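You operate a simulated robot arm through the tools that you are given. There is no shell and no other tool. Be economical: measure what you need, move in short steps, check, and stop when the job is done.

You run a simulated two-armed robot. Do the job below in one go: nothing can be reset, and whatever is moved stays where it is left.

Task
Buff the scuffs out of the red and the black mirror shell with polish.
Fine: hold each of the two on the padded board; blue pad back. What is to be rubbed or washed off counts as gone when no trace of it is left.

The check looks at the end state, three seconds after you hand in, the way a careful person would. Anything else that was tipped, shoved, dropped, spilled or broken makes it a failure.

Robot
Two 7-joint arms with two-finger parallel grippers on one trunk, on a base that drives. Base frame: it is fixed to the floor where the robot stands at the start and does not move with it; the origin is under the middle of the robot, x ahead of it, y to its left, z up. Lengths are in m, angles in rad, forces in N, time in s.
The left shoulder is at the start at [0.032, 0.173, 1.375], the right one opposite. With the tool pointing down near the work surface each hand reaches from about 0.1 to 0.56 m from the robot's upright axis, wherever it stands, measured 20 degrees to its own side. Places, roughly: mirror shell (18x10x4 cm) [0.7, -0.4, 0.8]; pad (8x6x6 cm) [0.5, 0, 0.8]; polish tin [0.7, -0.1, 0.8]. Payload 3.6 kg a hand.
The tool frame of a hand sits at the grasp point between the pads (the TCP): z along the fingers, y along the line on which they close. The tips reach 0.03 m beyond it. The gripper opens to 0.11 m. The fingers are 0.02 m wide and 0.01 m thick; the gripper's body (0.048 by 0.112 m) begins 0.055 m behind the TCP.
Orientation is that of the tool frame in the base frame, as a unit quaternion [w, x, y, z]. With the fingers straight down and closing along the base's y, the tool's x points along the base's -x, its y along +y and its z along -z.

Tools
- The arms move only by the tool jog_arm. It takes "left_deltas", "right_deltas" or both (then of equal length, played together; a hand with none holds still); each is a list that holds one entry, the list of rows, each a list of 6 numbers: the shift along the base's x, y, z in m, then the turn, a rotation vector about the base's x, y, z in rad. In form: [[[tx, ty, tz, ax, ay, az], ...]]. A call has 1 to 12 rows; each row shifts and turns the commanded pose from where the row before left it. "left_gripper" and "right_gripper" are, for a hand that has rows, the finger opening in m, from 0 to 0.11, set as the call begins (left out, the last holds). Rows are played at 5 a second. More than 0.05 m and 0.15 rad between two rows, or a gripper value outside its range, and nothing of the call is played. A pose out of reach is approached as far as the arm can. The call stops where the force on the tool passes 40 N (or 10 N more than at its start, if that is more) or the arm is blocked; 0.2 s more then pass. Each finger travels about 0.153 m/s and halts on what it meets, pressing with about 38 N; the grip force reading is that of the motor and also rises with nothing between the fingers. The clock runs only during rows and for 0.2 s after the last one: add rows that do not move to give the fingers time. It gives the time, the measured TCP pose, the force on the tool (base axes), the opening and the grip force at its end, in the units of the frame above (readings bear some noise), with the torque about the TCP (base axes, N m) and any sound that the robot's microphone picked up.
- Cameras (640 x 400 px; columns grow to the right, rows downward): "scene" is now at [0.0935, -0.0296, 1.5254]; the picture's right is [-0.37, -0.93, 0.00], its down [-0.74, 0.29, -0.61] and it looks along [0.57, -0.22, -0.79] (base axes); focal length 270 px, centre (320, 200). "left" rides on the left gripper at [0.072, -0.017, -0.103] in its tool frame; the picture's right is [0.23, 0.97, 0.00], its down [-0.76, 0.18, -0.62] and it looks along [-0.61, 0.14, 0.78] (tool axes); focal length 222 px, centre (320, 200). "right" rides on the right gripper at [0.072, 0.017, -0.103] in its tool frame; the picture's right is [-0.23, 0.97, 0.00], its down [-0.76, -0.18, -0.62] and it looks along [-0.61, -0.14, 0.78] (tool axes); focal length 222 px, centre (320, 200). There is no depth. A picture from a camera that has moved, and an enlarged one, comes with that camera's place and axes in the base frame and with its lens.
- capture(camera): a new picture of that camera. It takes no simulated time.
- lift_body(by): slides the trunk up (or, below 0, down) by that many m; the arms and the scene camera ride with it, the base frame stays. It gives what a move gives, with no picture.
- roll_base(legs): drives the robot by 1 to 6 legs, each [ahead, left, turn to the left] in m, m and rad, along the robot's own axes; the way and the turn of a leg run together, so that a leg with both is an arc; at most 1.5 m and 3.142 rad a leg. The arms and the cameras ride along, it lands a little off, and it stops where it bumps. It gives what a move gives.
- turn_head(pan, tilt): turns the head with the scene camera to pan (to the left, within 1.501 rad either way) and tilt (down, from -0.506 to 1.204), counted from straight ahead of the robot. It gives what a move gives.
- inspect(camera, box): a new picture of the part [left, top, right, bottom] of that camera's present view, enlarged. It takes no simulated time.
- sign_off(): hands the job in; it is judged then, once.

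Work in short steps. Places have to be worked out from the pictures, the camera data and where the tool is seen: move nearer, look again, correct. Check each grasp and each placing, and mend what went wrong. You have 120 turns and 88 pictures in all, those below and enlarged ones among them. Open the grippers and draw the arms clear of the work before you hand the job in, unless the task says otherwise; then end with one line.

The tools are called as name(argument=value, ...) on one line, values as JSON. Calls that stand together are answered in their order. jog_arm: Moves the arms, as the interface text tells. Its arguments: {"type":"object","properties":{"left_deltas":{"type":"array","items":{"type":"array","items":{"type":"array","items":{"type":"number"}}}},"left_gripper":{"type":"number"},"right_deltas":{"type":"array","items":{"type":"array","items":{"type":"array","items":{"type":"number"}}}},"right_gripper":{"type":"number"}},"required":[]} The other tools are called the same way: lift_body (by) slides the trunk up or down; roll_base (legs) drives the base; turn_head (pan, tilt) turns the head that bears the scene camera; capture (camera) takes a picture; inspect (camera, box) takes an enlarged picture of a part of a camera's view; sign_off () hands the job in.

At the start:

```text
t: 0.0
left_eef_pos: [0.3488, -0.0152, 1.1064]
left_orientation: [0.0, 0.0, 1.0, -0.001]
left_ft_force: [-0.2, 0.0, 0.0]
left_wrist_torque: [0.0, 0.0, 0.04]
left_gripper_width: 0.1099
left_finger_force: 0.2
right_eef_pos: [0.2488, -0.3292, 1.0952]
right_orientation: [0.0, 0.0, 1.0, 0.0]
right_ft_force: [-0.3, -0.3, -0.5]
right_wrist_torque: [0.01, 0.0, -0.02]
right_gripper_width: 0.11
right_finger_force: 0.1
trunk travel left (down, up): [-0.489, 0.274]
robot x, y, heading: [0.003, -0.0034, 0.002]
head pan, tilt: [-0.377, 0.913]
```

scene: 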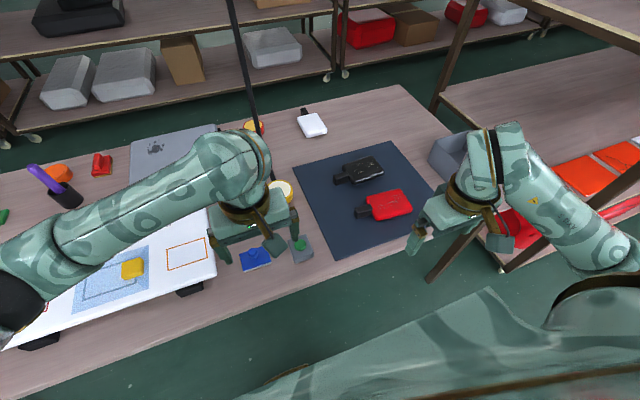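
right: 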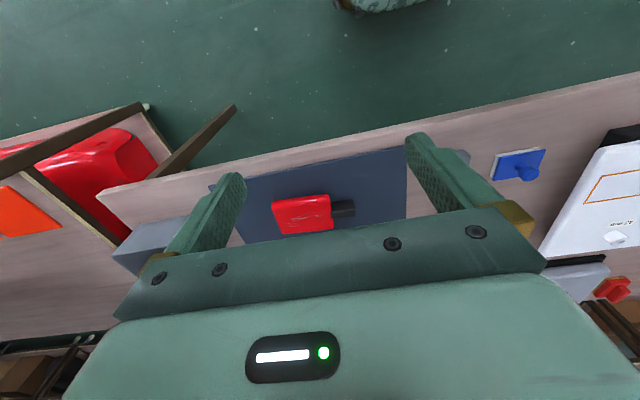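
left: 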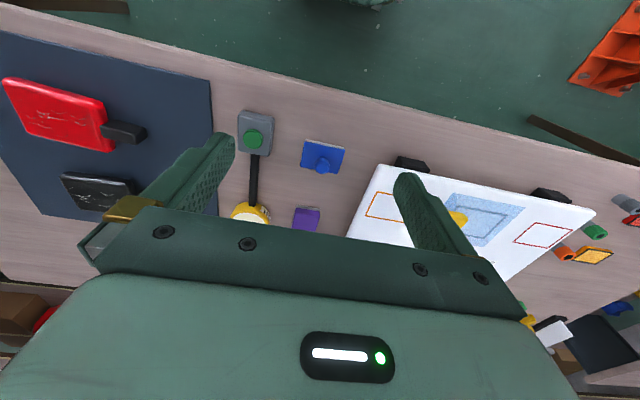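

I see the padded board with the red and black shells, the blue pad, the tin(s) and a button box. I will look closer at these.

inspect(camera="scene", box=[220, 90, 460, 280])

inspect(camera="left", box=[0, 40, 360, 240])

```text
2.11 times, centred on (340, 185) of scene
camera zoom: at [0.0935, -0.0296, 1.5254], right [-0.37, -0.93, 0.0], down [-0.74, 0.29, -0.61], along [0.57, -0.22, -0.79], focal length 569 px, centre (278, 232)
```

zoom: 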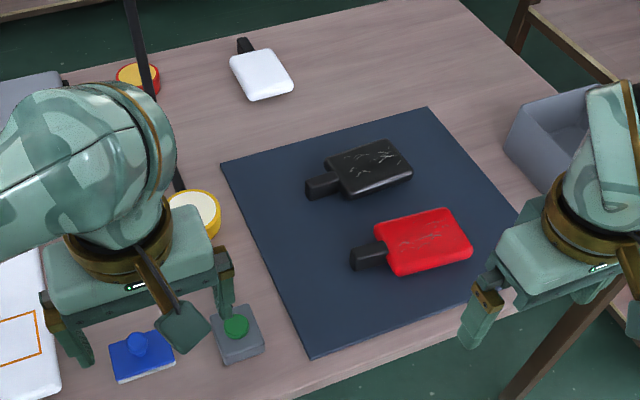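

```text
1.78 times, centred on (180, 140) of left
camera zoom: at [0.2757, -0.0337, 1.2083], right [-0.23, 0.97, 0.0], down [0.76, 0.18, 0.62], along [0.61, 0.14, -0.78], focal length 395 px, centre (569, 307)
```

zoom: 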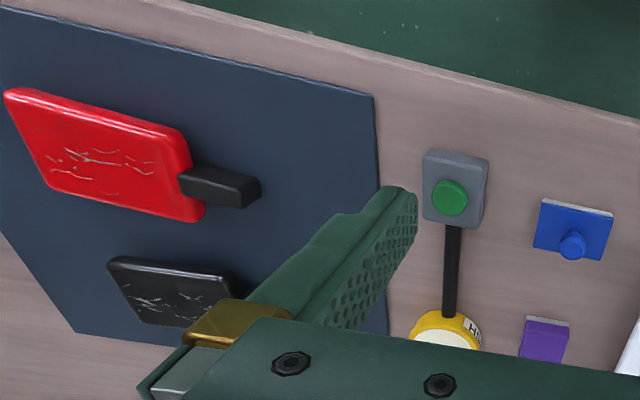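

A thin dark strip runs from the button box upward; I need to know what it is before moving arms. I'll tilt the head up to look.

turn_head(pan=-0.1, tilt=0.35)

capture(camera="scene")

```text
t: 1.0
left_eef_pos: [0.3496, -0.0152, 1.1046]
left_orientation: [0.0, 0.0, 1.0, -0.001]
left_ft_force: [0.0, -0.5, 0.2]
left_wrist_torque: [0.02, 0.0, 0.0]
left_gripper_width: 0.1099
left_finger_force: 0.1
right_eef_pos: [0.248, -0.3287, 1.0976]
right_orientation: [0.0, 0.001, 1.0, 0.0]
right_ft_force: [0.4, 0.0, -0.3]
right_wrist_torque: [0.03, 0.01, 0.01]
right_gripper_width: 0.1102
right_finger_force: 0.0
trunk travel left (down, up): [-0.489, 0.274]
robot x, y, heading: [0.0004, -0.0024, -0.001]
head pan, tilt: [-0.099, 0.351]
```

```text
82 pictures are left
camera scene: at [0.1166, -0.0114, 1.5738], right [-0.1, -0.99, 0.0], down [-0.34, 0.03, -0.94], along [0.93, -0.09, -0.34], focal length 270 px, centre (320, 200)
```

scene: 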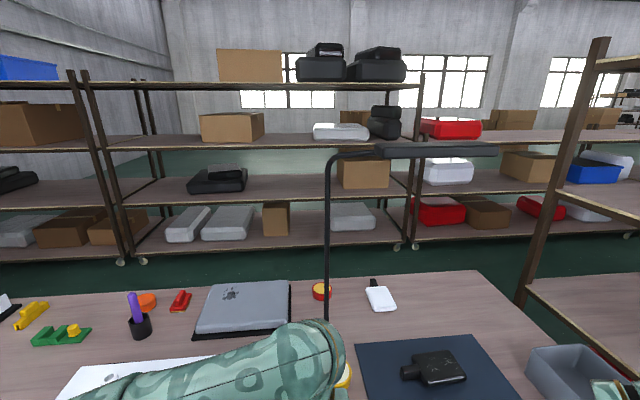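

It is an inspection lamp on a pole behind the yellow tin, with its bar (around z≈1.45) over the board; the green button is its switch. I move the left arm aside to see the work area, and look down.

jog_arm(left_deltas=[[[-0.02, 0.05, 0, 0, 0, 0], [-0.02, 0.05, 0, 0, 0, 0], [-0.02, 0.05, 0, 0, 0, 0], [-0.02, 0.05, 0, 0, 0, 0], [0, 0.04, 0, 0, 0, 0]]], right_deltas=[[[0, -0.02, 0, 0, 0, 0], [0, -0.02, 0, 0, 0, 0], [0, -0.02, 0, 0, 0, 0], [0, -0.02, 0, 0, 0, 0], [0, 0, 0, 0, 0, 0]]])

turn_head(pan=-0.45, tilt=0.85)

capture(camera="scene")

inspect(camera="scene", box=[180, 120, 420, 270])

```text
refused: row 1 steps farther than a row can; nothing moved
```

```text
t: 1.9
left_eef_pos: [0.3481, -0.0169, 1.1049]
left_orientation: [0.0, -0.001, 1.0, 0.0]
left_ft_force: [-0.1, 0.1, -0.7]
left_wrist_torque: [0.01, -0.06, 0.03]
left_gripper_width: 0.1102
left_finger_force: 0.0
right_eef_pos: [0.2482, -0.3281, 1.0959]
right_orientation: [0.001, 0.0, 1.0, -0.001]
right_ft_force: [0.0, -0.2, 0.0]
right_wrist_torque: [0.0, -0.01, 0.02]
right_gripper_width: 0.11
right_finger_force: 0.0
trunk travel left (down, up): [-0.489, 0.274]
robot x, y, heading: [0.0005, -0.002, 0.001]
head pan, tilt: [-0.45, 0.85]
```

```text
81 pictures are left
camera scene: at [0.0944, -0.036, 1.5303], right [-0.43, -0.9, 0.0], down [-0.68, 0.33, -0.66], along [0.59, -0.29, -0.75], focal length 270 px, centre (320, 200)
```

scene: 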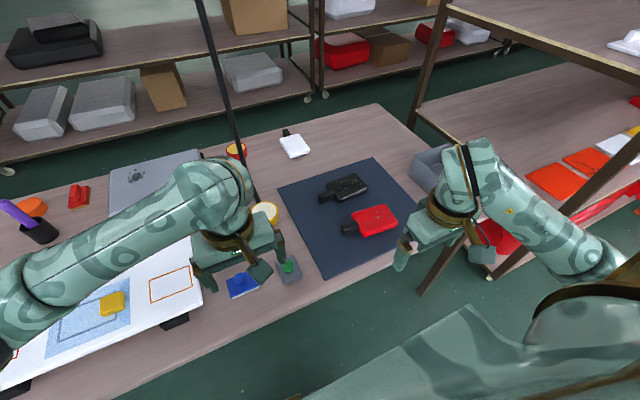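

```text
2.67 times, centred on (300, 195) of scene
camera zoom: at [0.0944, -0.036, 1.5303], right [-0.43, -0.9, 0.0], down [-0.68, 0.33, -0.66], along [0.59, -0.29, -0.75], focal length 721 px, centre (373, 213)
```

zoom: 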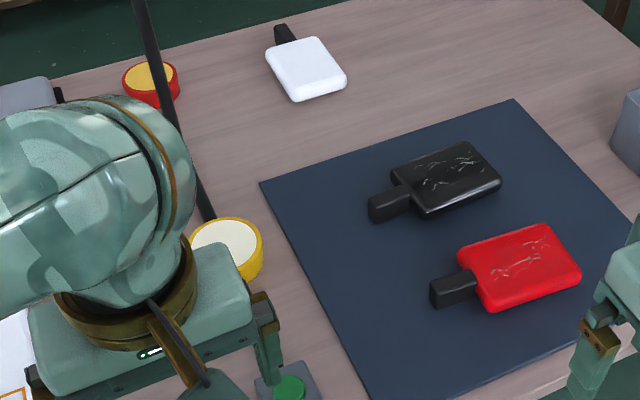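

The step was slightly too long. I repeat the arm shift with shorter rows.

jog_arm(left_deltas=[[[-0.01, 0.045, 0, 0, 0, 0], [-0.01, 0.045, 0, 0, 0, 0], [-0.01, 0.045, 0, 0, 0, 0], [-0.01, 0.045, 0, 0, 0, 0], [-0.01, 0.045, 0, 0, 0, 0], [-0.01, 0.045, 0, 0, 0, 0]]])

capture(camera="scene")

inspect(camera="scene", box=[180, 120, 340, 310])

```text
t: 3.3
left_eef_pos: [0.2874, 0.2544, 1.1075]
left_orientation: [0.0, 0.0, 1.0, -0.001]
left_ft_force: [0.1, -0.1, 0.0]
left_wrist_torque: [-0.02, 0.01, 0.01]
left_gripper_width: 0.1099
left_finger_force: 0.1
right_eef_pos: [0.2491, -0.3271, 1.0977]
right_orientation: [0.0, -0.001, 1.0, 0.0]
right_ft_force: [0.3, 0.4, 0.6]
right_wrist_torque: [0.0, 0.01, 0.01]
right_gripper_width: 0.11
right_finger_force: 0.0
trunk travel left (down, up): [-0.489, 0.274]
robot x, y, heading: [-0.001, 0.0035, -0.003]
head pan, tilt: [-0.45, 0.85]
```

```text
79 pictures are left
camera scene: at [0.0927, -0.0342, 1.5303], right [-0.44, -0.9, 0.0], down [-0.68, 0.33, -0.66], along [0.59, -0.29, -0.75], focal length 270 px, centre (320, 200)
```

scene: 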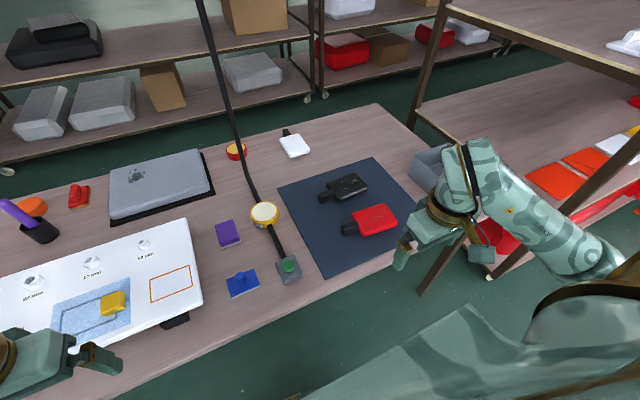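

```text
2.11 times, centred on (260, 215) of scene
camera zoom: at [0.0927, -0.0342, 1.5303], right [-0.44, -0.9, 0.0], down [-0.68, 0.33, -0.66], along [0.59, -0.29, -0.75], focal length 569 px, centre (446, 168)
```

zoom: 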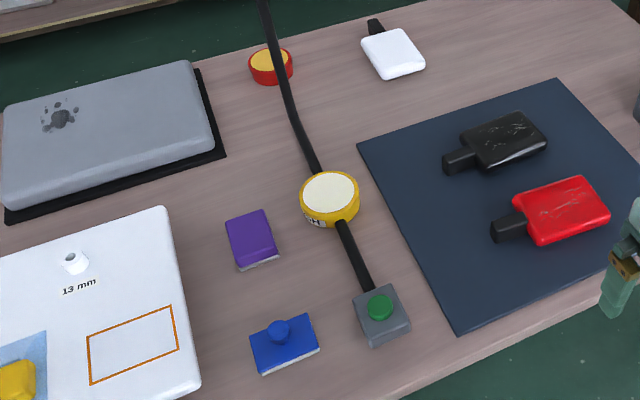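

Estimates: red shell body (0.51,-0.44), stalk (0.51,-0.355); black body (0.68,-0.43), stalk (0.68,-0.34); tin (0.67,-0.11); blue pad (0.49,0.02); table edge x≈0.34. I check how much room the base has ahead, and read the tin label.

turn_head(pan=-0.1, tilt=1.2)

capture(camera="scene")

capture(camera="right")

```text
t: 4.1
left_eef_pos: [0.288, 0.2525, 1.105]
left_orientation: [0.0, 0.0, 1.0, 0.0]
left_ft_force: [-0.3, -0.5, 0.3]
left_wrist_torque: [0.02, 0.05, 0.0]
left_gripper_width: 0.1099
left_finger_force: 0.0
right_eef_pos: [0.2477, -0.3275, 1.0965]
right_orientation: [-0.001, 0.0, 1.0, 0.0]
right_ft_force: [-0.4, 0.1, -0.4]
right_wrist_torque: [0.02, 0.04, 0.02]
right_gripper_width: 0.1103
right_finger_force: 0.0
trunk travel left (down, up): [-0.489, 0.274]
robot x, y, heading: [-0.0019, -0.0015, 0.0]
head pan, tilt: [-0.099, 1.201]
```

```text
77 pictures are left
camera scene: at [0.0795, -0.0075, 1.5065], right [-0.1, -0.99, 0.0], down [-0.93, 0.09, -0.36], along [0.36, -0.04, -0.93], focal length 270 px, centre (320, 200)
```

scene: 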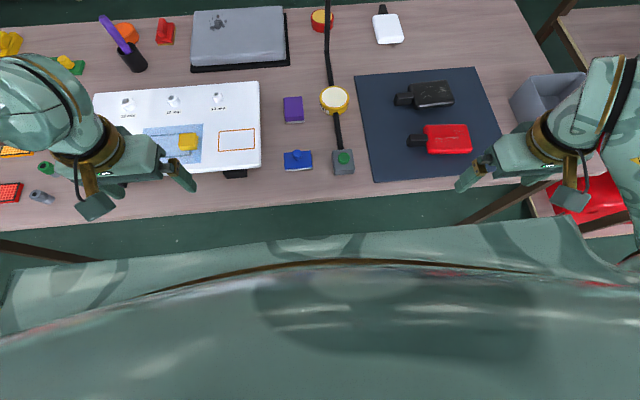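

```text
76 pictures are left
camera right: at [0.1755, -0.3106, 1.1992], right [0.23, 0.97, 0.0], down [0.76, -0.18, 0.62], along [0.61, -0.14, -0.78], focal length 222 px, centre (320, 200)
```

right: 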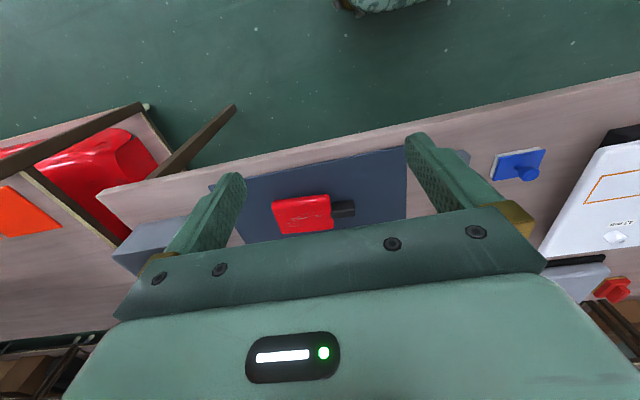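

Base front is about x≈0.17 and chest x≈0.13, table edge 0.34. I drive 0.13 ahead, which keeps a gap.

roll_base(legs=[[0.13, 0, 0]])

capture(camera="scene")

capture(camera="right")

```text
t: 5.4
left_eef_pos: [0.4186, 0.2524, 1.1066]
left_orientation: [0.0, 0.0, 1.0, -0.001]
left_ft_force: [-0.2, 0.1, -0.1]
left_wrist_torque: [-0.01, 0.02, -0.02]
left_gripper_width: 0.11
left_finger_force: 0.0
right_eef_pos: [0.3784, -0.3295, 1.097]
right_orientation: [0.0, 0.0, 1.0, 0.0]
right_ft_force: [-0.2, 0.6, -0.1]
right_wrist_torque: [0.01, 0.01, 0.03]
right_gripper_width: 0.1098
right_finger_force: 0.1
trunk travel left (down, up): [-0.489, 0.274]
robot x, y, heading: [0.1318, -0.0006, -0.004]
head pan, tilt: [-0.099, 1.201]
```

```text
75 pictures are left
camera scene: at [0.2097, -0.0075, 1.5065], right [-0.1, -0.99, 0.0], down [-0.93, 0.09, -0.36], along [0.36, -0.04, -0.93], focal length 270 px, centre (320, 200)
```

scene: 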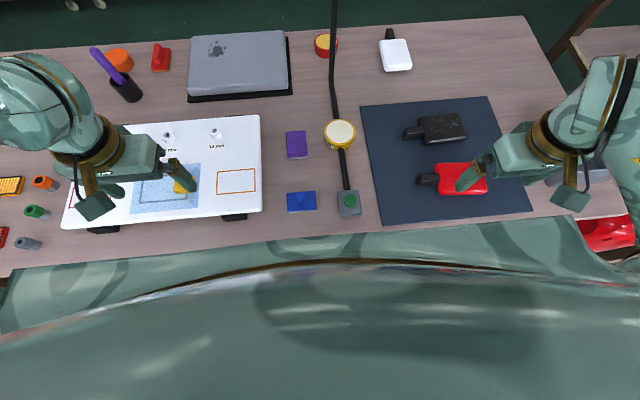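

```text
74 pictures are left
camera right: at [0.3054, -0.3107, 1.1992], right [0.23, 0.97, 0.0], down [0.76, -0.18, 0.62], along [0.61, -0.14, -0.78], focal length 222 px, centre (320, 200)
```

right: 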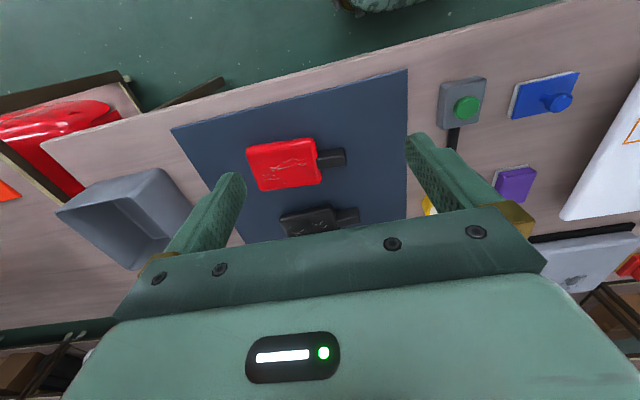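

Table z≈0.785, knob top ≈0.845, pad at (0.487,0.02). I swing the right hand over the pad, turning it 90° so the fingers will close along x (keeps both hands narrow along y later).

jog_arm(right_deltas=[[[0.0095, 0.032, -0.009, 0, 0, 0.1428], [0.0095, 0.032, -0.009, 0, 0, 0.1428], [0.0095, 0.032, -0.009, 0, 0, 0.1428], [0.0095, 0.032, -0.009, 0, 0, 0.1428], [0.0095, 0.032, -0.009, 0, 0, 0.1428], [0.0095, 0.032, -0.009, 0, 0, 0.1428], [0.0095, 0.032, -0.009, 0, 0, 0.1428], [0.0095, 0.032, -0.009, 0, 0, 0.1428], [0.0095, 0.032, -0.009, 0, 0, 0.1428], [0.0095, 0.032, -0.009, 0, 0, 0.1428], [0.0095, 0.032, -0.009, 0, 0, 0.1428], [0, 0, 0, 0, 0, 0]]], right_gripper=0.07)

capture(camera="right")

capture(camera="scene")

```text
t: 8.2
left_eef_pos: [0.4188, 0.2542, 1.1068]
left_orientation: [0.0, 0.0, 1.0, -0.001]
left_ft_force: [0.5, 0.1, 0.6]
left_wrist_torque: [0.0, -0.02, 0.02]
left_gripper_width: 0.1101
left_finger_force: 0.1
right_eef_pos: [0.4896, -0.0048, 0.9845]
right_orientation: [-0.018, -0.699, 0.714, -0.023]
right_ft_force: [0.7, -0.4, 0.1]
right_wrist_torque: [0.0, 0.0, 0.02]
right_gripper_width: 0.0699
right_finger_force: 0.0
trunk travel left (down, up): [-0.489, 0.274]
robot x, y, heading: [0.1298, 0.0014, -0.0]
head pan, tilt: [-0.099, 1.201]
stopped in row 12 (right hand): the arm was blocked; the commanded pose is now the measured one
```

```text
73 pictures are left
camera right: at [0.4698, -0.0704, 1.0923], right [-0.97, 0.25, -0.02], down [0.19, 0.79, 0.58], along [0.16, 0.56, -0.81], focal length 222 px, centre (320, 200)
```

right: 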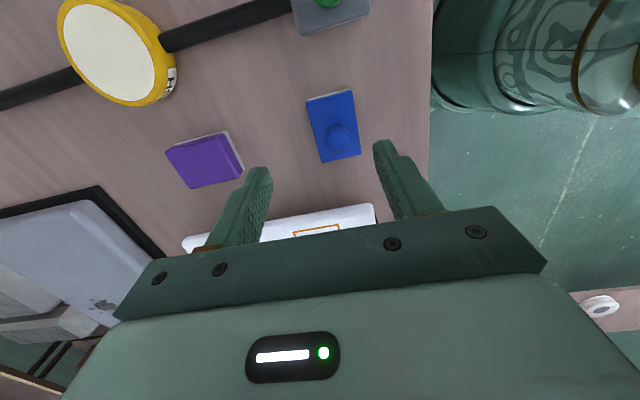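

```text
72 pictures are left
camera scene: at [0.2089, -0.0064, 1.5065], right [-0.1, -0.99, 0.0], down [-0.93, 0.09, -0.36], along [0.36, -0.04, -0.93], focal length 270 px, centre (320, 200)
```

scene: 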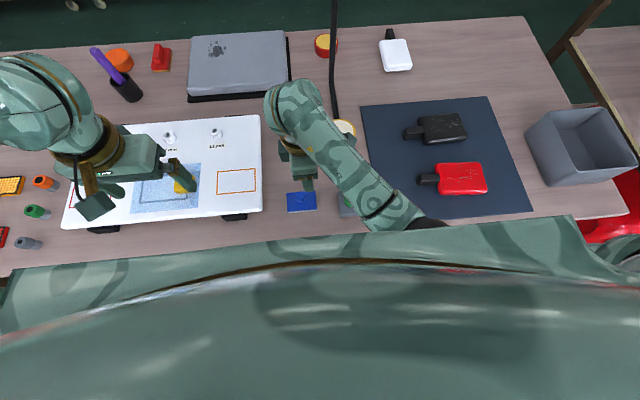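

The right hand ran into its reach limit near the body's midline (small tilt, 2 cm short). I drive the base 0.15 to the left so the pad lies on the right hand's own side.

roll_base(legs=[[0, 0.15, 0]])

jog_arm(right_deltas=[[[0, -0.04, 0.005, 0, 0, 0], [0, -0.04, 0.005, 0, 0, 0], [0, -0.04, 0.005, 0, 0, 0]]])

```text
t: 9.6
left_eef_pos: [0.419, 0.4027, 1.1067]
left_orientation: [0.0, 0.0, 1.0, -0.001]
left_ft_force: [0.6, -0.2, -0.2]
left_wrist_torque: [0.0, 0.0, -0.01]
left_gripper_width: 0.1099
left_finger_force: 0.1
right_eef_pos: [0.4891, 0.1453, 0.9849]
right_orientation: [-0.018, -0.7, 0.714, -0.022]
right_ft_force: [-0.7, 0.6, -0.7]
right_wrist_torque: [-0.03, -0.03, -0.02]
right_gripper_width: 0.0701
right_finger_force: 0.0
trunk travel left (down, up): [-0.489, 0.274]
robot x, y, heading: [0.13, 0.1496, 0.006]
head pan, tilt: [-0.099, 1.201]
```

```text
t: 10.6
left_eef_pos: [0.4193, 0.4022, 1.1075]
left_orientation: [0.0, -0.001, 1.0, -0.001]
left_ft_force: [0.5, 0.5, 0.4]
left_wrist_torque: [-0.04, -0.01, 0.04]
left_gripper_width: 0.1101
left_finger_force: 0.1
right_eef_pos: [0.4927, -0.0375, 0.9914]
right_orientation: [-0.067, -0.69, 0.716, -0.078]
right_ft_force: [0.0, 0.2, 0.1]
right_wrist_torque: [-0.01, -0.01, 0.0]
right_gripper_width: 0.0699
right_finger_force: 0.0
trunk travel left (down, up): [-0.489, 0.274]
robot x, y, heading: [0.1294, 0.1466, -0.005]
head pan, tilt: [-0.099, 1.201]
stopped in row 3 (right hand): the arm was blocked; the commanded pose is now the measured one
```

The tool tilted 12°, so +90° yaw is at a wrist limit. I turn the hand back 0.8 rad, untilt it, and see where it is comfortable.

jog_arm(right_deltas=[[[0, 0, 0.01, 0, 0, -0.14], [0, 0, 0.01, 0, 0, -0.14], [0, 0, 0, 0, 0, -0.14], [0, 0, 0, 0, 0, -0.14], [0, 0, 0, 0, 0, -0.14], [0, 0, 0, 0, 0, -0.1], [0, 0, 0, 0.072, -0.074, 0], [0, 0, 0, 0.072, -0.074, 0], [0, 0, 0, 0, 0, 0]]])

```text
t: 11.2
left_eef_pos: [0.42, 0.4017, 1.1066]
left_orientation: [0.0, 0.0, 1.0, 0.0]
left_ft_force: [-0.2, -0.5, 0.4]
left_wrist_torque: [0.02, 0.02, -0.04]
left_gripper_width: 0.1099
left_finger_force: 0.0
right_eef_pos: [0.492, -0.1185, 1.0047]
right_orientation: [-0.134, -0.577, 0.792, -0.143]
right_ft_force: [-0.1, 0.7, 0.6]
right_wrist_torque: [0.0, 0.02, 0.01]
right_gripper_width: 0.0701
right_finger_force: 0.1
trunk travel left (down, up): [-0.489, 0.274]
robot x, y, heading: [0.1313, 0.1508, -0.002]
head pan, tilt: [-0.099, 1.201]
stopped in row 2 (right hand): the arm was blocked; the commanded pose is now the measured one
```

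The hand swings oddly to -y. I look before moving on.

capture(camera="scene")

capture(camera="left")

```text
71 pictures are left
camera scene: at [0.2094, 0.1412, 1.5065], right [-0.1, -1.0, 0.0], down [-0.93, 0.09, -0.36], along [0.36, -0.04, -0.93], focal length 270 px, centre (320, 200)
```

scene: 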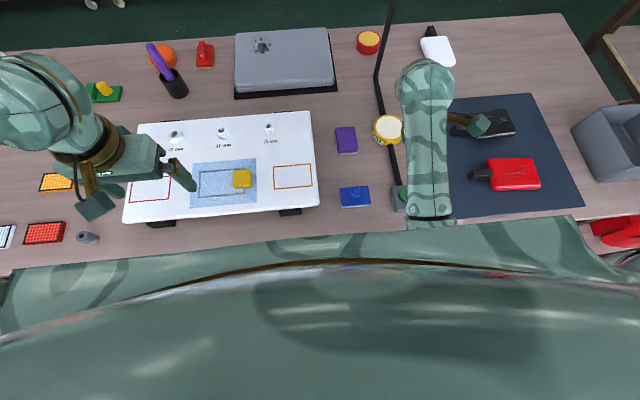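

```text
70 pictures are left
camera left: at [0.3463, 0.3838, 1.2092], right [-0.23, 0.97, 0.0], down [0.76, 0.18, 0.62], along [0.61, 0.14, -0.78], focal length 222 px, centre (320, 200)
```

left: 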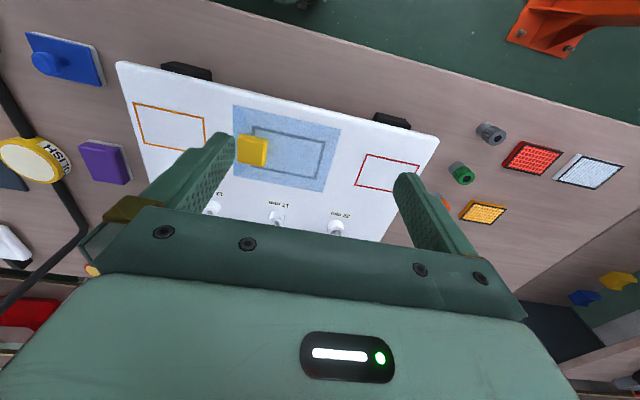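

The tin reads "POLISH". The right wrist is cramped; I pull the hand to its own side and up while unwinding the yaw and the tilt.

jog_arm(right_deltas=[[[0, -0.03, 0.02, 0, 0, -0.1], [0, -0.03, 0.02, 0, 0, -0.14], [-0.02, -0.03, 0.02, 0, 0, -0.14], [-0.02, -0.02, 0.02, 0.05, 0, -0.12], [-0.02, 0, 0.0, 0.08, 0, -0.12], [-0.02, 0, 0, 0.08, 0, -0.12], [0, 0, 0, 0.08, 0, -0.12], [0, 0, 0, 0, 0, 0]]])

```text
t: 12.0
left_eef_pos: [0.4186, 0.4004, 1.1061]
left_orientation: [0.001, 0.0, 1.0, 0.001]
left_ft_force: [0.1, 0.6, 0.4]
left_wrist_torque: [-0.03, 0.0, 0.01]
left_gripper_width: 0.1101
left_finger_force: 0.0
right_eef_pos: [0.4634, -0.266, 1.0887]
right_orientation: [-0.187, -0.377, 0.892, -0.164]
right_ft_force: [0.3, 0.3, 0.4]
right_wrist_torque: [0.02, -0.03, 0.01]
right_gripper_width: 0.0699
right_finger_force: 0.1
trunk travel left (down, up): [-0.489, 0.274]
robot x, y, heading: [0.1301, 0.1481, 0.003]
head pan, tilt: [-0.099, 1.201]
stopped in row 4 (right hand): the arm was blocked; the commanded pose is now the measured one
```

Still tilted ~0.5 rad but free now. I untilt in place in small turns.

jog_arm(right_deltas=[[[-0.02, 0, 0.01, 0.08, -0.04, 0], [-0.02, 0, 0, 0.08, -0.04, 0], [-0.02, 0, 0, 0.08, -0.04, 0], [0, 0, 0, 0.08, -0.04, 0], [0, 0, 0, 0.08, -0.04, 0], [0, 0, 0, 0, 0, 0]]])

```text
t: 13.4
left_eef_pos: [0.4178, 0.4009, 1.107]
left_orientation: [0.0, 0.001, 1.0, 0.0]
left_ft_force: [-0.1, 0.1, 0.6]
left_wrist_torque: [-0.02, -0.01, -0.01]
left_gripper_width: 0.1102
left_finger_force: 0.1
right_eef_pos: [0.4033, -0.266, 1.0975]
right_orientation: [-0.018, -0.388, 0.921, -0.019]
right_ft_force: [0.0, -1.1, 0.6]
right_wrist_torque: [0.01, 0.02, -0.03]
right_gripper_width: 0.0702
right_finger_force: 0.0
trunk travel left (down, up): [-0.489, 0.274]
robot x, y, heading: [0.1223, 0.1491, -0.001]
head pan, tilt: [-0.099, 1.201]
```

Free again at yaw ≈0.8. I move over the pad while unwinding the yaw to about 0.15.

jog_arm(right_deltas=[[[0.0105, 0.0358, -0.0138, 0.02, -0.01, -0.08], [0.0105, 0.0358, -0.0138, 0.02, 0, -0.08], [0.0105, 0.0358, -0.0138, 0, 0, -0.08], [0.0105, 0.0358, -0.0138, 0, 0, -0.08], [0.0105, 0.0358, -0.0138, 0, 0, -0.08], [0.0105, 0.0358, -0.0138, 0, 0, -0.08], [0.0105, 0.0358, -0.0138, 0, 0, -0.08], [0.0105, 0.0358, -0.0138, 0, 0, -0.08], [0, 0, 0, 0, 0, 0]]])

capture(camera="right")

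```text
t: 14.8
left_eef_pos: [0.419, 0.4001, 1.1076]
left_orientation: [0.001, 0.0, 1.0, 0.0]
left_ft_force: [-0.2, 0.8, 0.1]
left_wrist_torque: [0.0, -0.04, 0.02]
left_gripper_width: 0.1099
left_finger_force: 0.0
right_eef_pos: [0.4336, -0.2623, 1.091]
right_orientation: [0.061, -0.183, 0.981, -0.034]
right_ft_force: [0.1, -0.1, -1.1]
right_wrist_torque: [0.03, 0.02, -0.02]
right_gripper_width: 0.0699
right_finger_force: 0.0
right hand out of reach, approached as far as the arm can: row 1, 2, 3, 4, 5, 6
trunk travel left (down, up): [-0.489, 0.274]
robot x, y, heading: [0.1263, 0.1454, 0.003]
head pan, tilt: [-0.099, 1.201]
stopped in row 6 (right hand): the arm was blocked; the commanded pose is now the measured one
```

```text
69 pictures are left
camera right: at [0.3472, -0.2685, 1.1836], right [-0.13, 0.99, -0.06], down [0.69, 0.14, 0.71], along [0.71, 0.06, -0.7], focal length 222 px, centre (320, 200)
```

right: 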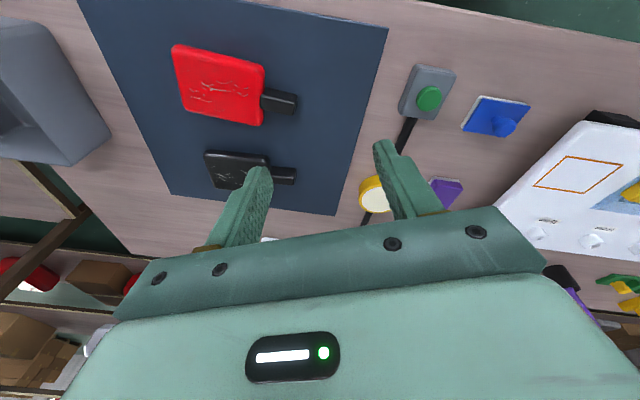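

The hand did not follow in y. I look at the right arm's posture.

turn_head(pan=-0.7, tilt=0.8)

capture(camera="scene")

```text
t: 15.8
left_eef_pos: [0.4199, 0.4012, 1.1082]
left_orientation: [0.001, 0.0, 1.0, -0.001]
left_ft_force: [0.1, 0.2, -0.2]
left_wrist_torque: [-0.01, -0.02, -0.01]
left_gripper_width: 0.1099
left_finger_force: 0.1
right_eef_pos: [0.433, -0.2618, 1.0903]
right_orientation: [0.06, -0.183, 0.981, -0.033]
right_ft_force: [0.4, -0.9, -0.4]
right_wrist_torque: [-0.04, -0.01, -0.03]
right_gripper_width: 0.07
right_finger_force: 0.1
trunk travel left (down, up): [-0.489, 0.274]
robot x, y, heading: [0.1306, 0.1473, 0.005]
head pan, tilt: [-0.7, 0.799]
```

```text
68 pictures are left
camera scene: at [0.2152, 0.0946, 1.5342], right [-0.64, -0.77, 0.0], down [-0.55, 0.46, -0.7], along [0.53, -0.45, -0.72], focal length 270 px, centre (320, 200)
```

scene: 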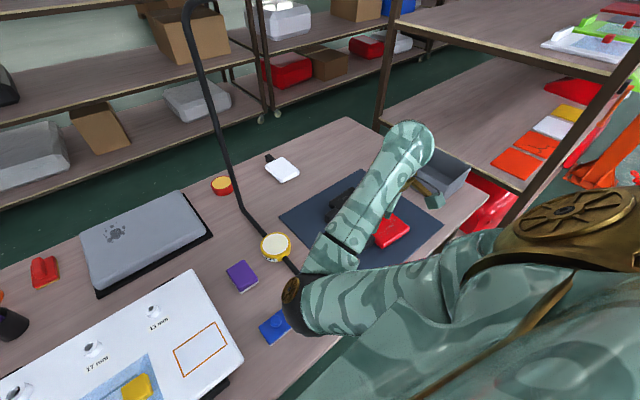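

The right elbow has flipped inward, in front of the chest. I stretch the hand forward-outward with yaw turning negative, which should let the elbow swing back out.

jog_arm(right_deltas=[[[0.02, -0.015, 0.01, 0.01, 0.03, -0.06], [0.03, -0.02, 0.01, 0.01, 0.03, -0.08], [0.03, -0.02, 0.01, 0.01, 0.03, -0.08], [0.03, -0.02, 0.01, 0.01, 0.03, -0.08], [0.03, -0.02, 0.01, 0, 0, -0.08], [0, 0, 0, 0, 0, -0.08], [0, 0, 0, 0, 0, -0.08]]])

capture(camera="scene")

```text
t: 17.4
left_eef_pos: [0.4197, 0.4017, 1.1079]
left_orientation: [0.0, -0.001, 1.0, 0.001]
left_ft_force: [0.2, 0.2, 0.3]
left_wrist_torque: [-0.02, -0.01, -0.01]
left_gripper_width: 0.11
left_finger_force: 0.1
right_eef_pos: [0.5747, -0.3547, 1.1378]
right_orientation: [-0.001, 0.083, 0.997, -0.005]
right_ft_force: [-0.3, -0.5, 0.2]
right_wrist_torque: [0.02, -0.04, 0.03]
right_gripper_width: 0.0698
right_finger_force: 0.1
trunk travel left (down, up): [-0.489, 0.274]
robot x, y, heading: [0.1291, 0.1508, -0.004]
head pan, tilt: [-0.7, 0.799]
```

```text
67 pictures are left
camera scene: at [0.2156, 0.0942, 1.5342], right [-0.64, -0.77, 0.0], down [-0.55, 0.46, -0.7], along [0.53, -0.45, -0.72], focal length 270 px, centre (320, 200)
```

scene: 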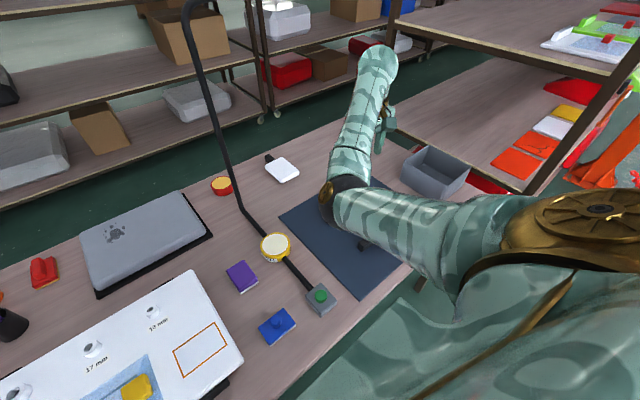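

It follows well now and the tilt is gone. I extend a little more with more negative yaw so the arm is nearly straight.

jog_arm(right_deltas=[[[0.02, -0.02, 0.0, 0, 0, -0.1], [0.02, -0.02, 0.0, 0, 0, -0.1], [0.02, -0.02, 0, 0, 0, -0.1], [0, -0.02, 0, 0, 0, -0.1], [0, -0.02, 0, 0, 0, -0.1], [0, 0, 0, 0, 0, -0.1], [0, 0, 0, 0, 0, -0.1]]])

capture(camera="scene")

```text
t: 19.0
left_eef_pos: [0.4184, 0.4014, 1.1078]
left_orientation: [0.0, 0.0, 1.0, 0.0]
left_ft_force: [0.3, -0.2, 0.7]
left_wrist_torque: [-0.03, 0.0, 0.03]
left_gripper_width: 0.1099
left_finger_force: 0.0
right_eef_pos: [0.6348, -0.4521, 1.1371]
right_orientation: [-0.002, 0.42, 0.908, -0.004]
right_ft_force: [-0.4, 1.2, -0.6]
right_wrist_torque: [0.03, 0.01, -0.02]
right_gripper_width: 0.0696
right_finger_force: 0.1
trunk travel left (down, up): [-0.489, 0.274]
robot x, y, heading: [0.1296, 0.1471, -0.003]
head pan, tilt: [-0.7, 0.799]
```

```text
66 pictures are left
camera scene: at [0.2153, 0.0941, 1.5342], right [-0.64, -0.77, 0.0], down [-0.55, 0.46, -0.7], along [0.53, -0.45, -0.72], focal length 270 px, centre (320, 200)
```

scene: 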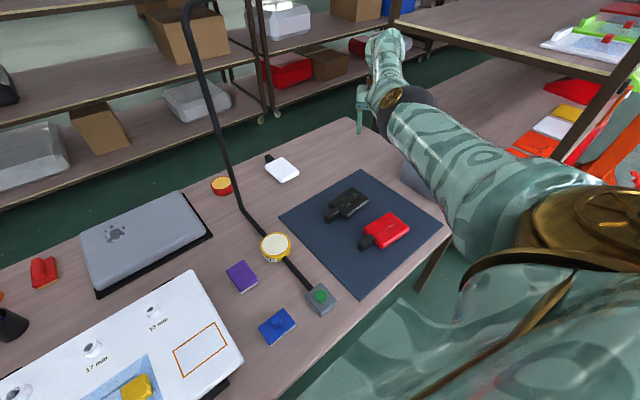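

The elbow is now on the outer side. I draw the hand back inward at yaw ≈-0.87.

jog_arm(right_deltas=[[[-0.02, 0.0335, -0.004, 0, 0, 0], [-0.02, 0.0335, -0.004, 0, 0, 0], [-0.02, 0.0335, -0.004, 0, 0, 0], [-0.02, 0.0335, -0.004, 0, 0, 0], [-0.02, 0.0335, -0.004, 0, 0, 0], [-0.02, 0.0335, -0.004, 0, 0, 0], [-0.02, 0.0335, -0.004, 0, 0, 0.05], [-0.02, 0.0335, -0.004, 0, 0, 0.05], [-0.02, 0.0335, -0.004, 0, 0, 0.05]]])

capture(camera="scene")

```text
t: 21.0
left_eef_pos: [0.4181, 0.4014, 1.1079]
left_orientation: [0.001, 0.0, 1.0, 0.0]
left_ft_force: [0.0, -0.3, 0.1]
left_wrist_torque: [0.03, -0.02, 0.04]
left_gripper_width: 0.1098
left_finger_force: 0.0
right_eef_pos: [0.4853, -0.2299, 1.0939]
right_orientation: [0.0, 0.353, 0.935, -0.01]
right_ft_force: [0.1, -0.5, 0.4]
right_wrist_torque: [-0.01, -0.02, -0.05]
right_gripper_width: 0.07
right_finger_force: 0.1
right hand out of reach, approached as far as the arm can: row 7, 8, 9
trunk travel left (down, up): [-0.489, 0.274]
robot x, y, heading: [0.1314, 0.1476, -0.001]
head pan, tilt: [-0.7, 0.799]
```

```text
65 pictures are left
camera scene: at [0.215, 0.095, 1.5343], right [-0.64, -0.77, 0.0], down [-0.55, 0.46, -0.7], along [0.53, -0.45, -0.72], focal length 270 px, centre (320, 200)
```

scene: 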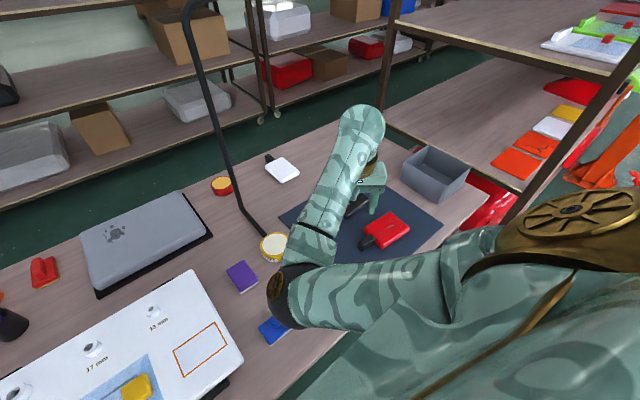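

The elbow fell inward again. It got there by a yaw +90° path, so I retrace that path backwards: first yaw up to about +0.95 with the fingers tipped slightly to -y.

jog_arm(right_deltas=[[[-0.002, -0.002, 0, 0, 0, 0.14], [-0.002, -0.002, 0, 0, 0, 0.14], [-0.002, -0.002, 0, 0, 0, 0.14], [-0.002, -0.002, 0, 0, 0, 0.14], [-0.002, -0.002, 0, 0, 0, 0.14], [-0.002, -0.002, 0, 0, 0, 0.14], [-0.002, -0.002, 0, -0.05, 0, 0.14], [-0.002, -0.002, 0, -0.05, 0, 0.14], [-0.002, -0.002, 0, -0.05, 0, 0.14], [-0.002, 0, 0, -0.05, 0, 0.14], [-0.002, 0, 0, -0.05, 0, 0.14], [0, 0, 0, -0.05, 0, 0.14]]])

capture(camera="scene")

```text
t: 23.4
left_eef_pos: [0.4182, 0.4016, 1.1071]
left_orientation: [0.001, 0.0, 1.0, 0.001]
left_ft_force: [0.4, 0.2, 0.8]
left_wrist_torque: [0.01, 0.01, 0.02]
left_gripper_width: 0.1099
left_finger_force: 0.1
right_eef_pos: [0.5038, -0.2543, 1.1488]
right_orientation: [0.065, -0.352, 0.92, -0.157]
right_ft_force: [1.0, -0.6, 0.0]
right_wrist_torque: [-0.01, 0.0, -0.04]
right_gripper_width: 0.0701
right_finger_force: 0.0
trunk travel left (down, up): [-0.489, 0.274]
robot x, y, heading: [0.129, 0.1491, 0.001]
head pan, tilt: [-0.7, 0.799]
stopped in row 11 (right hand): the arm was blocked; the commanded pose is now the measured one
```

```text
64 pictures are left
camera scene: at [0.2154, 0.0946, 1.5342], right [-0.64, -0.77, 0.0], down [-0.55, 0.46, -0.7], along [0.53, -0.45, -0.72], focal length 270 px, centre (320, 200)
```

scene: 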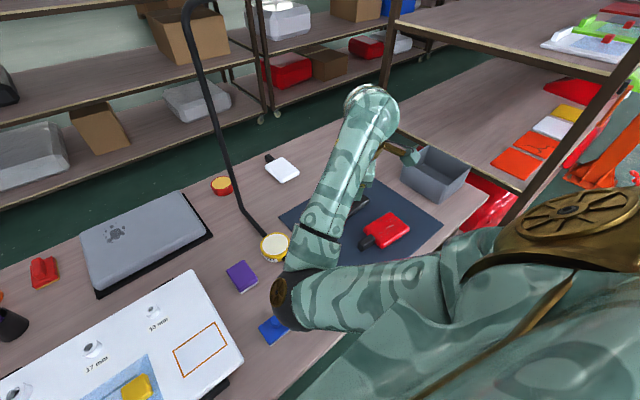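

The elbow must swing from left through below to the right. I will roll the hand about -x (fingers toward -y) with some forward reach so the elbow follows downward; first unwind yaw and start the roll.

jog_arm(right_deltas=[[[0.015, 0, 0, 0, 0, -0.12], [0.015, 0, 0, 0, 0, -0.12], [0.015, 0, 0, 0, 0, -0.12], [0.015, 0, 0, 0, 0, -0.12], [0.015, 0, 0, -0.1, 0, -0.1], [0.01, 0, 0, -0.1, 0, -0.1], [0, 0, 0, -0.14, 0, 0], [0, 0, 0, -0.14, 0, 0], [0, 0, 0, -0.14, 0, 0], [0, 0, 0, -0.14, 0, 0], [0, 0, 0, -0.14, 0, 0], [0, 0, 0, -0.14, 0, 0]]])

capture(camera="scene")

```text
t: 26.0
left_eef_pos: [0.4196, 0.4012, 1.1069]
left_orientation: [0.0, -0.001, 1.0, 0.0]
left_ft_force: [0.0, -0.2, 0.0]
left_wrist_torque: [0.01, -0.02, 0.04]
left_gripper_width: 0.1103
left_finger_force: 0.0
right_eef_pos: [0.5889, -0.2534, 1.1468]
right_orientation: [-0.015, -0.026, 0.772, -0.635]
right_ft_force: [-0.2, -0.1, -0.8]
right_wrist_torque: [0.01, -0.01, 0.01]
right_gripper_width: 0.07
right_finger_force: 0.0
trunk travel left (down, up): [-0.489, 0.274]
robot x, y, heading: [0.129, 0.1464, -0.0]
head pan, tilt: [-0.7, 0.799]
```

```text
63 pictures are left
camera scene: at [0.2154, 0.0945, 1.5342], right [-0.64, -0.77, 0.0], down [-0.55, 0.46, -0.7], along [0.53, -0.45, -0.72], focal length 270 px, centre (320, 200)
```

scene: 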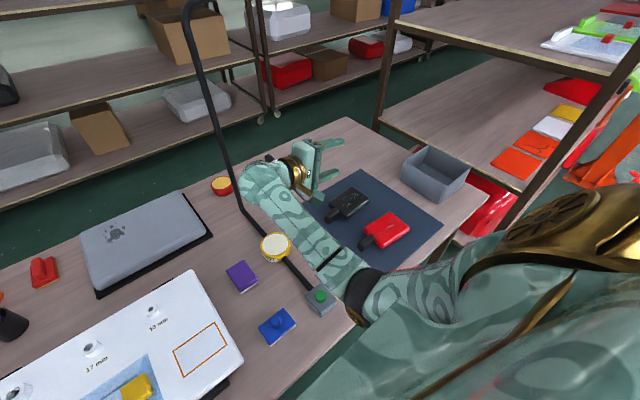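

The roll works: the elbow is now below. I continue a bit, then yaw +90° so the fingers point ahead.

jog_arm(right_deltas=[[[0, 0.01, 0, -0.14, 0, 0], [0, 0.01, 0, -0.1, 0, 0], [0, 0.01, 0, 0, 0, 0.14], [0, 0.01, 0, 0, 0, 0.14], [0, 0.01, 0, 0, 0, 0.14], [0, 0.01, 0, 0, 0, 0.14], [0, 0.01, 0, 0, 0, 0.14], [0, 0.01, 0, 0, 0, 0.14], [0, 0.01, 0, 0, 0, 0.14], [0, 0.01, 0, 0, 0, 0.14], [0, 0, 0, 0, 0, 0.14], [0, 0, 0, 0, 0, 0.14]]])

capture(camera="scene")

```text
t: 28.6
left_eef_pos: [0.4178, 0.4002, 1.1073]
left_orientation: [0.0, 0.0, 1.0, 0.0]
left_ft_force: [0.4, 0.8, 0.1]
left_wrist_torque: [-0.02, -0.02, -0.01]
left_gripper_width: 0.1101
left_finger_force: 0.1
right_eef_pos: [0.5889, -0.1515, 1.1464]
right_orientation: [-0.452, 0.464, -0.514, 0.562]
right_ft_force: [0.4, 0.5, 0.3]
right_wrist_torque: [-0.01, -0.02, -0.01]
right_gripper_width: 0.0702
right_finger_force: 0.1
trunk travel left (down, up): [-0.489, 0.274]
robot x, y, heading: [0.1281, 0.1487, 0.001]
head pan, tilt: [-0.7, 0.799]
```

```text
62 pictures are left
camera scene: at [0.2151, 0.094, 1.5342], right [-0.64, -0.77, 0.0], down [-0.55, 0.46, -0.7], along [0.53, -0.45, -0.72], focal length 270 px, centre (320, 200)
```

scene: 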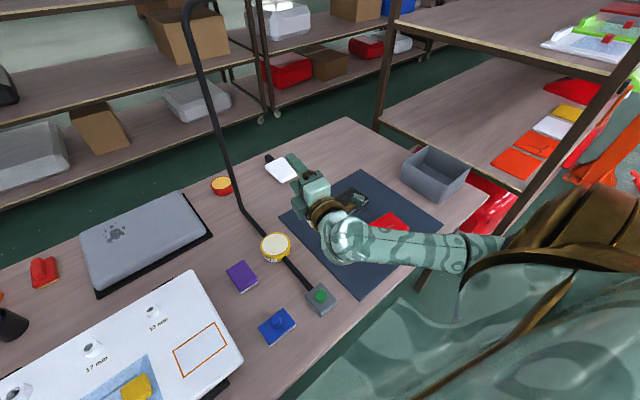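

The elbow is outside again. Now I pitch the fingers down about y.

jog_arm(right_deltas=[[[-0.01, 0, 0, 0, 0.134, 0], [-0.01, 0, 0, 0, 0.134, 0], [-0.01, 0, 0, 0, 0.134, 0], [-0.01, 0, 0, 0, 0.134, 0], [-0.01, 0, 0, 0, 0.134, 0], [-0.01, 0, 0, 0, 0.134, 0], [-0.01, 0, 0, 0, 0.134, 0], [-0.01, 0, 0, 0, 0.134, 0], [-0.01, 0, 0, 0, 0.134, 0], [-0.01, 0, 0, 0, 0.134, 0], [-0.01, 0, 0, 0, 0.134, 0], [-0.01, 0, 0, 0, 0.134, 0]]])

capture(camera="scene")

```text
t: 31.2
left_eef_pos: [0.4191, 0.4001, 1.1066]
left_orientation: [0.0, 0.0, 1.0, 0.001]
left_ft_force: [0.0, 0.4, 0.0]
left_wrist_torque: [-0.01, -0.01, -0.02]
left_gripper_width: 0.1102
left_finger_force: 0.1
right_eef_pos: [0.4742, -0.1568, 1.1132]
right_orientation: [0.056, 0.728, -0.681, 0.057]
right_ft_force: [0.0, -0.1, 0.6]
right_wrist_torque: [0.01, 0.0, 0.03]
right_gripper_width: 0.0699
right_finger_force: 0.0
right hand out of reach, approached as far as the arm can: row 12
trunk travel left (down, up): [-0.489, 0.274]
robot x, y, heading: [0.1303, 0.1518, -0.0]
head pan, tilt: [-0.7, 0.799]
```

```text
61 pictures are left
camera scene: at [0.2158, 0.0942, 1.5341], right [-0.64, -0.77, 0.0], down [-0.55, 0.46, -0.7], along [0.53, -0.45, -0.72], focal length 270 px, centre (320, 200)
```

scene: 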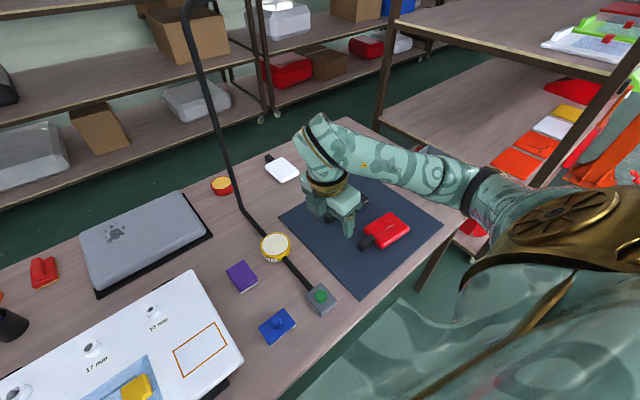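

Restored. I unwind the yaw to 0 and remove the small tilt while sliding over toward the pad.

jog_arm(right_deltas=[[[0, 0.01, 0, 0, 0, -0.14], [0, 0.01, 0, 0, 0, -0.14], [0, 0.01, 0, 0.077, -0.022, -0.12], [0, 0.01, 0, 0.077, -0.03, -0.12], [0, 0.01, 0, 0, 0, -0.14], [0, 0.01, 0, 0, 0, -0.14], [0, 0.01, 0, 0, 0, -0.14], [0, 0.01, 0, 0, 0, -0.14], [0, 0.01, 0, 0, 0, -0.14], [0, 0.01, 0, 0, 0, -0.14], [0, 0.01, 0, 0, 0, -0.14], [0, 0.01, 0, 0, 0, -0.1]]])

capture(camera="scene")

capture(camera="right")

```text
t: 33.8
left_eef_pos: [0.4198, 0.4028, 1.107]
left_orientation: [0.001, 0.0, 1.0, 0.0]
left_ft_force: [-0.5, -0.1, -0.4]
left_wrist_torque: [0.0, -0.03, 0.0]
left_gripper_width: 0.11
left_finger_force: 0.1
right_eef_pos: [0.4791, -0.0394, 1.1005]
right_orientation: [0.001, -0.018, 1.0, 0.003]
right_ft_force: [-0.4, 0.2, 0.2]
right_wrist_torque: [0.0, -0.06, 0.0]
right_gripper_width: 0.0698
right_finger_force: 0.1
right hand out of reach, approached as far as the arm can: row 1, 2
trunk travel left (down, up): [-0.489, 0.274]
robot x, y, heading: [0.1339, 0.144, 0.0]
head pan, tilt: [-0.7, 0.799]
```

```text
60 pictures are left
camera scene: at [0.2155, 0.095, 1.5342], right [-0.64, -0.77, 0.0], down [-0.55, 0.46, -0.7], along [0.53, -0.45, -0.72], focal length 270 px, centre (320, 200)
```

scene: 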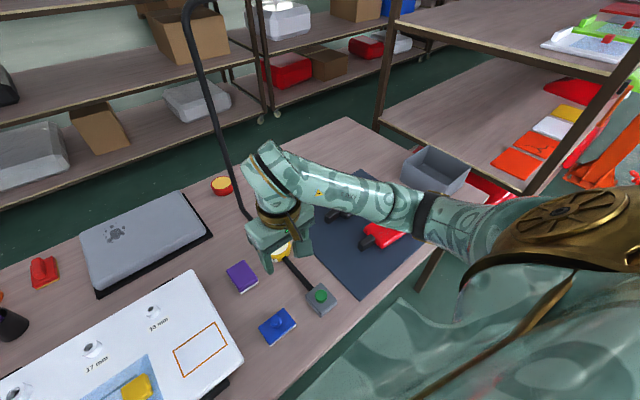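

```text
59 pictures are left
camera right: at [0.406, -0.0248, 1.2029], right [0.19, 0.98, 0.01], down [0.77, -0.16, 0.62], along [0.61, -0.12, -0.78], focal length 222 px, centre (320, 200)
```

right: 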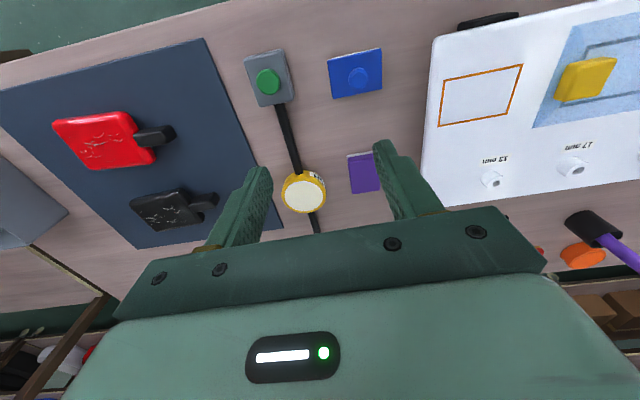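

Everything back to normal. Knob estimated at (0.478,0.019). I go above it at z≈0.95.

jog_arm(right_deltas=[[[0, 0.015, -0.035, 0, 0, 0], [0, 0.015, -0.035, 0, 0, 0], [0, 0.015, -0.035, 0, 0, 0], [0, 0.014, -0.035, 0, 0, -0.035], [0, 0, 0, 0, 0, 0]]])

capture(camera="right")

```text
t: 35.2
left_eef_pos: [0.4191, 0.4029, 1.1072]
left_orientation: [0.001, 0.0, 1.0, -0.001]
left_ft_force: [0.9, 0.5, -0.7]
left_wrist_torque: [0.01, 0.03, 0.0]
left_gripper_width: 0.11
left_finger_force: 0.1
right_eef_pos: [0.4828, -0.0079, 0.9545]
right_orientation: [0.004, 0.002, 1.0, -0.027]
right_ft_force: [0.1, 0.5, -0.6]
right_wrist_torque: [-0.01, 0.02, 0.0]
right_gripper_width: 0.0703
right_finger_force: 0.0
trunk travel left (down, up): [-0.489, 0.274]
robot x, y, heading: [0.1267, 0.1475, 0.003]
head pan, tilt: [-0.7, 0.799]
stopped in row 5 (right hand): the arm was blocked; the commanded pose is now the measured one
```

```text
58 pictures are left
camera right: at [0.4088, 0.0156, 1.056], right [0.23, 0.97, -0.05], down [0.76, -0.15, 0.64], along [0.61, -0.19, -0.77], focal length 222 px, centre (320, 200)
```

right: 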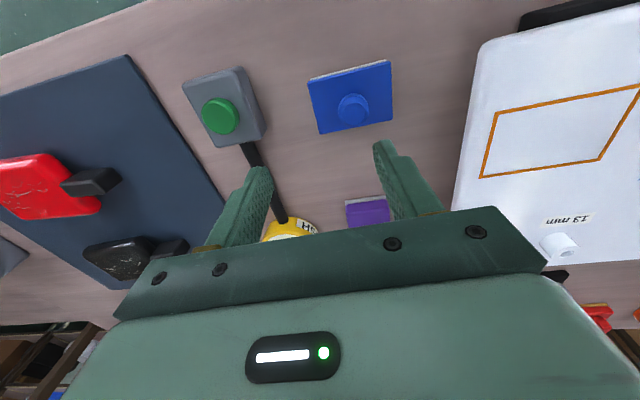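

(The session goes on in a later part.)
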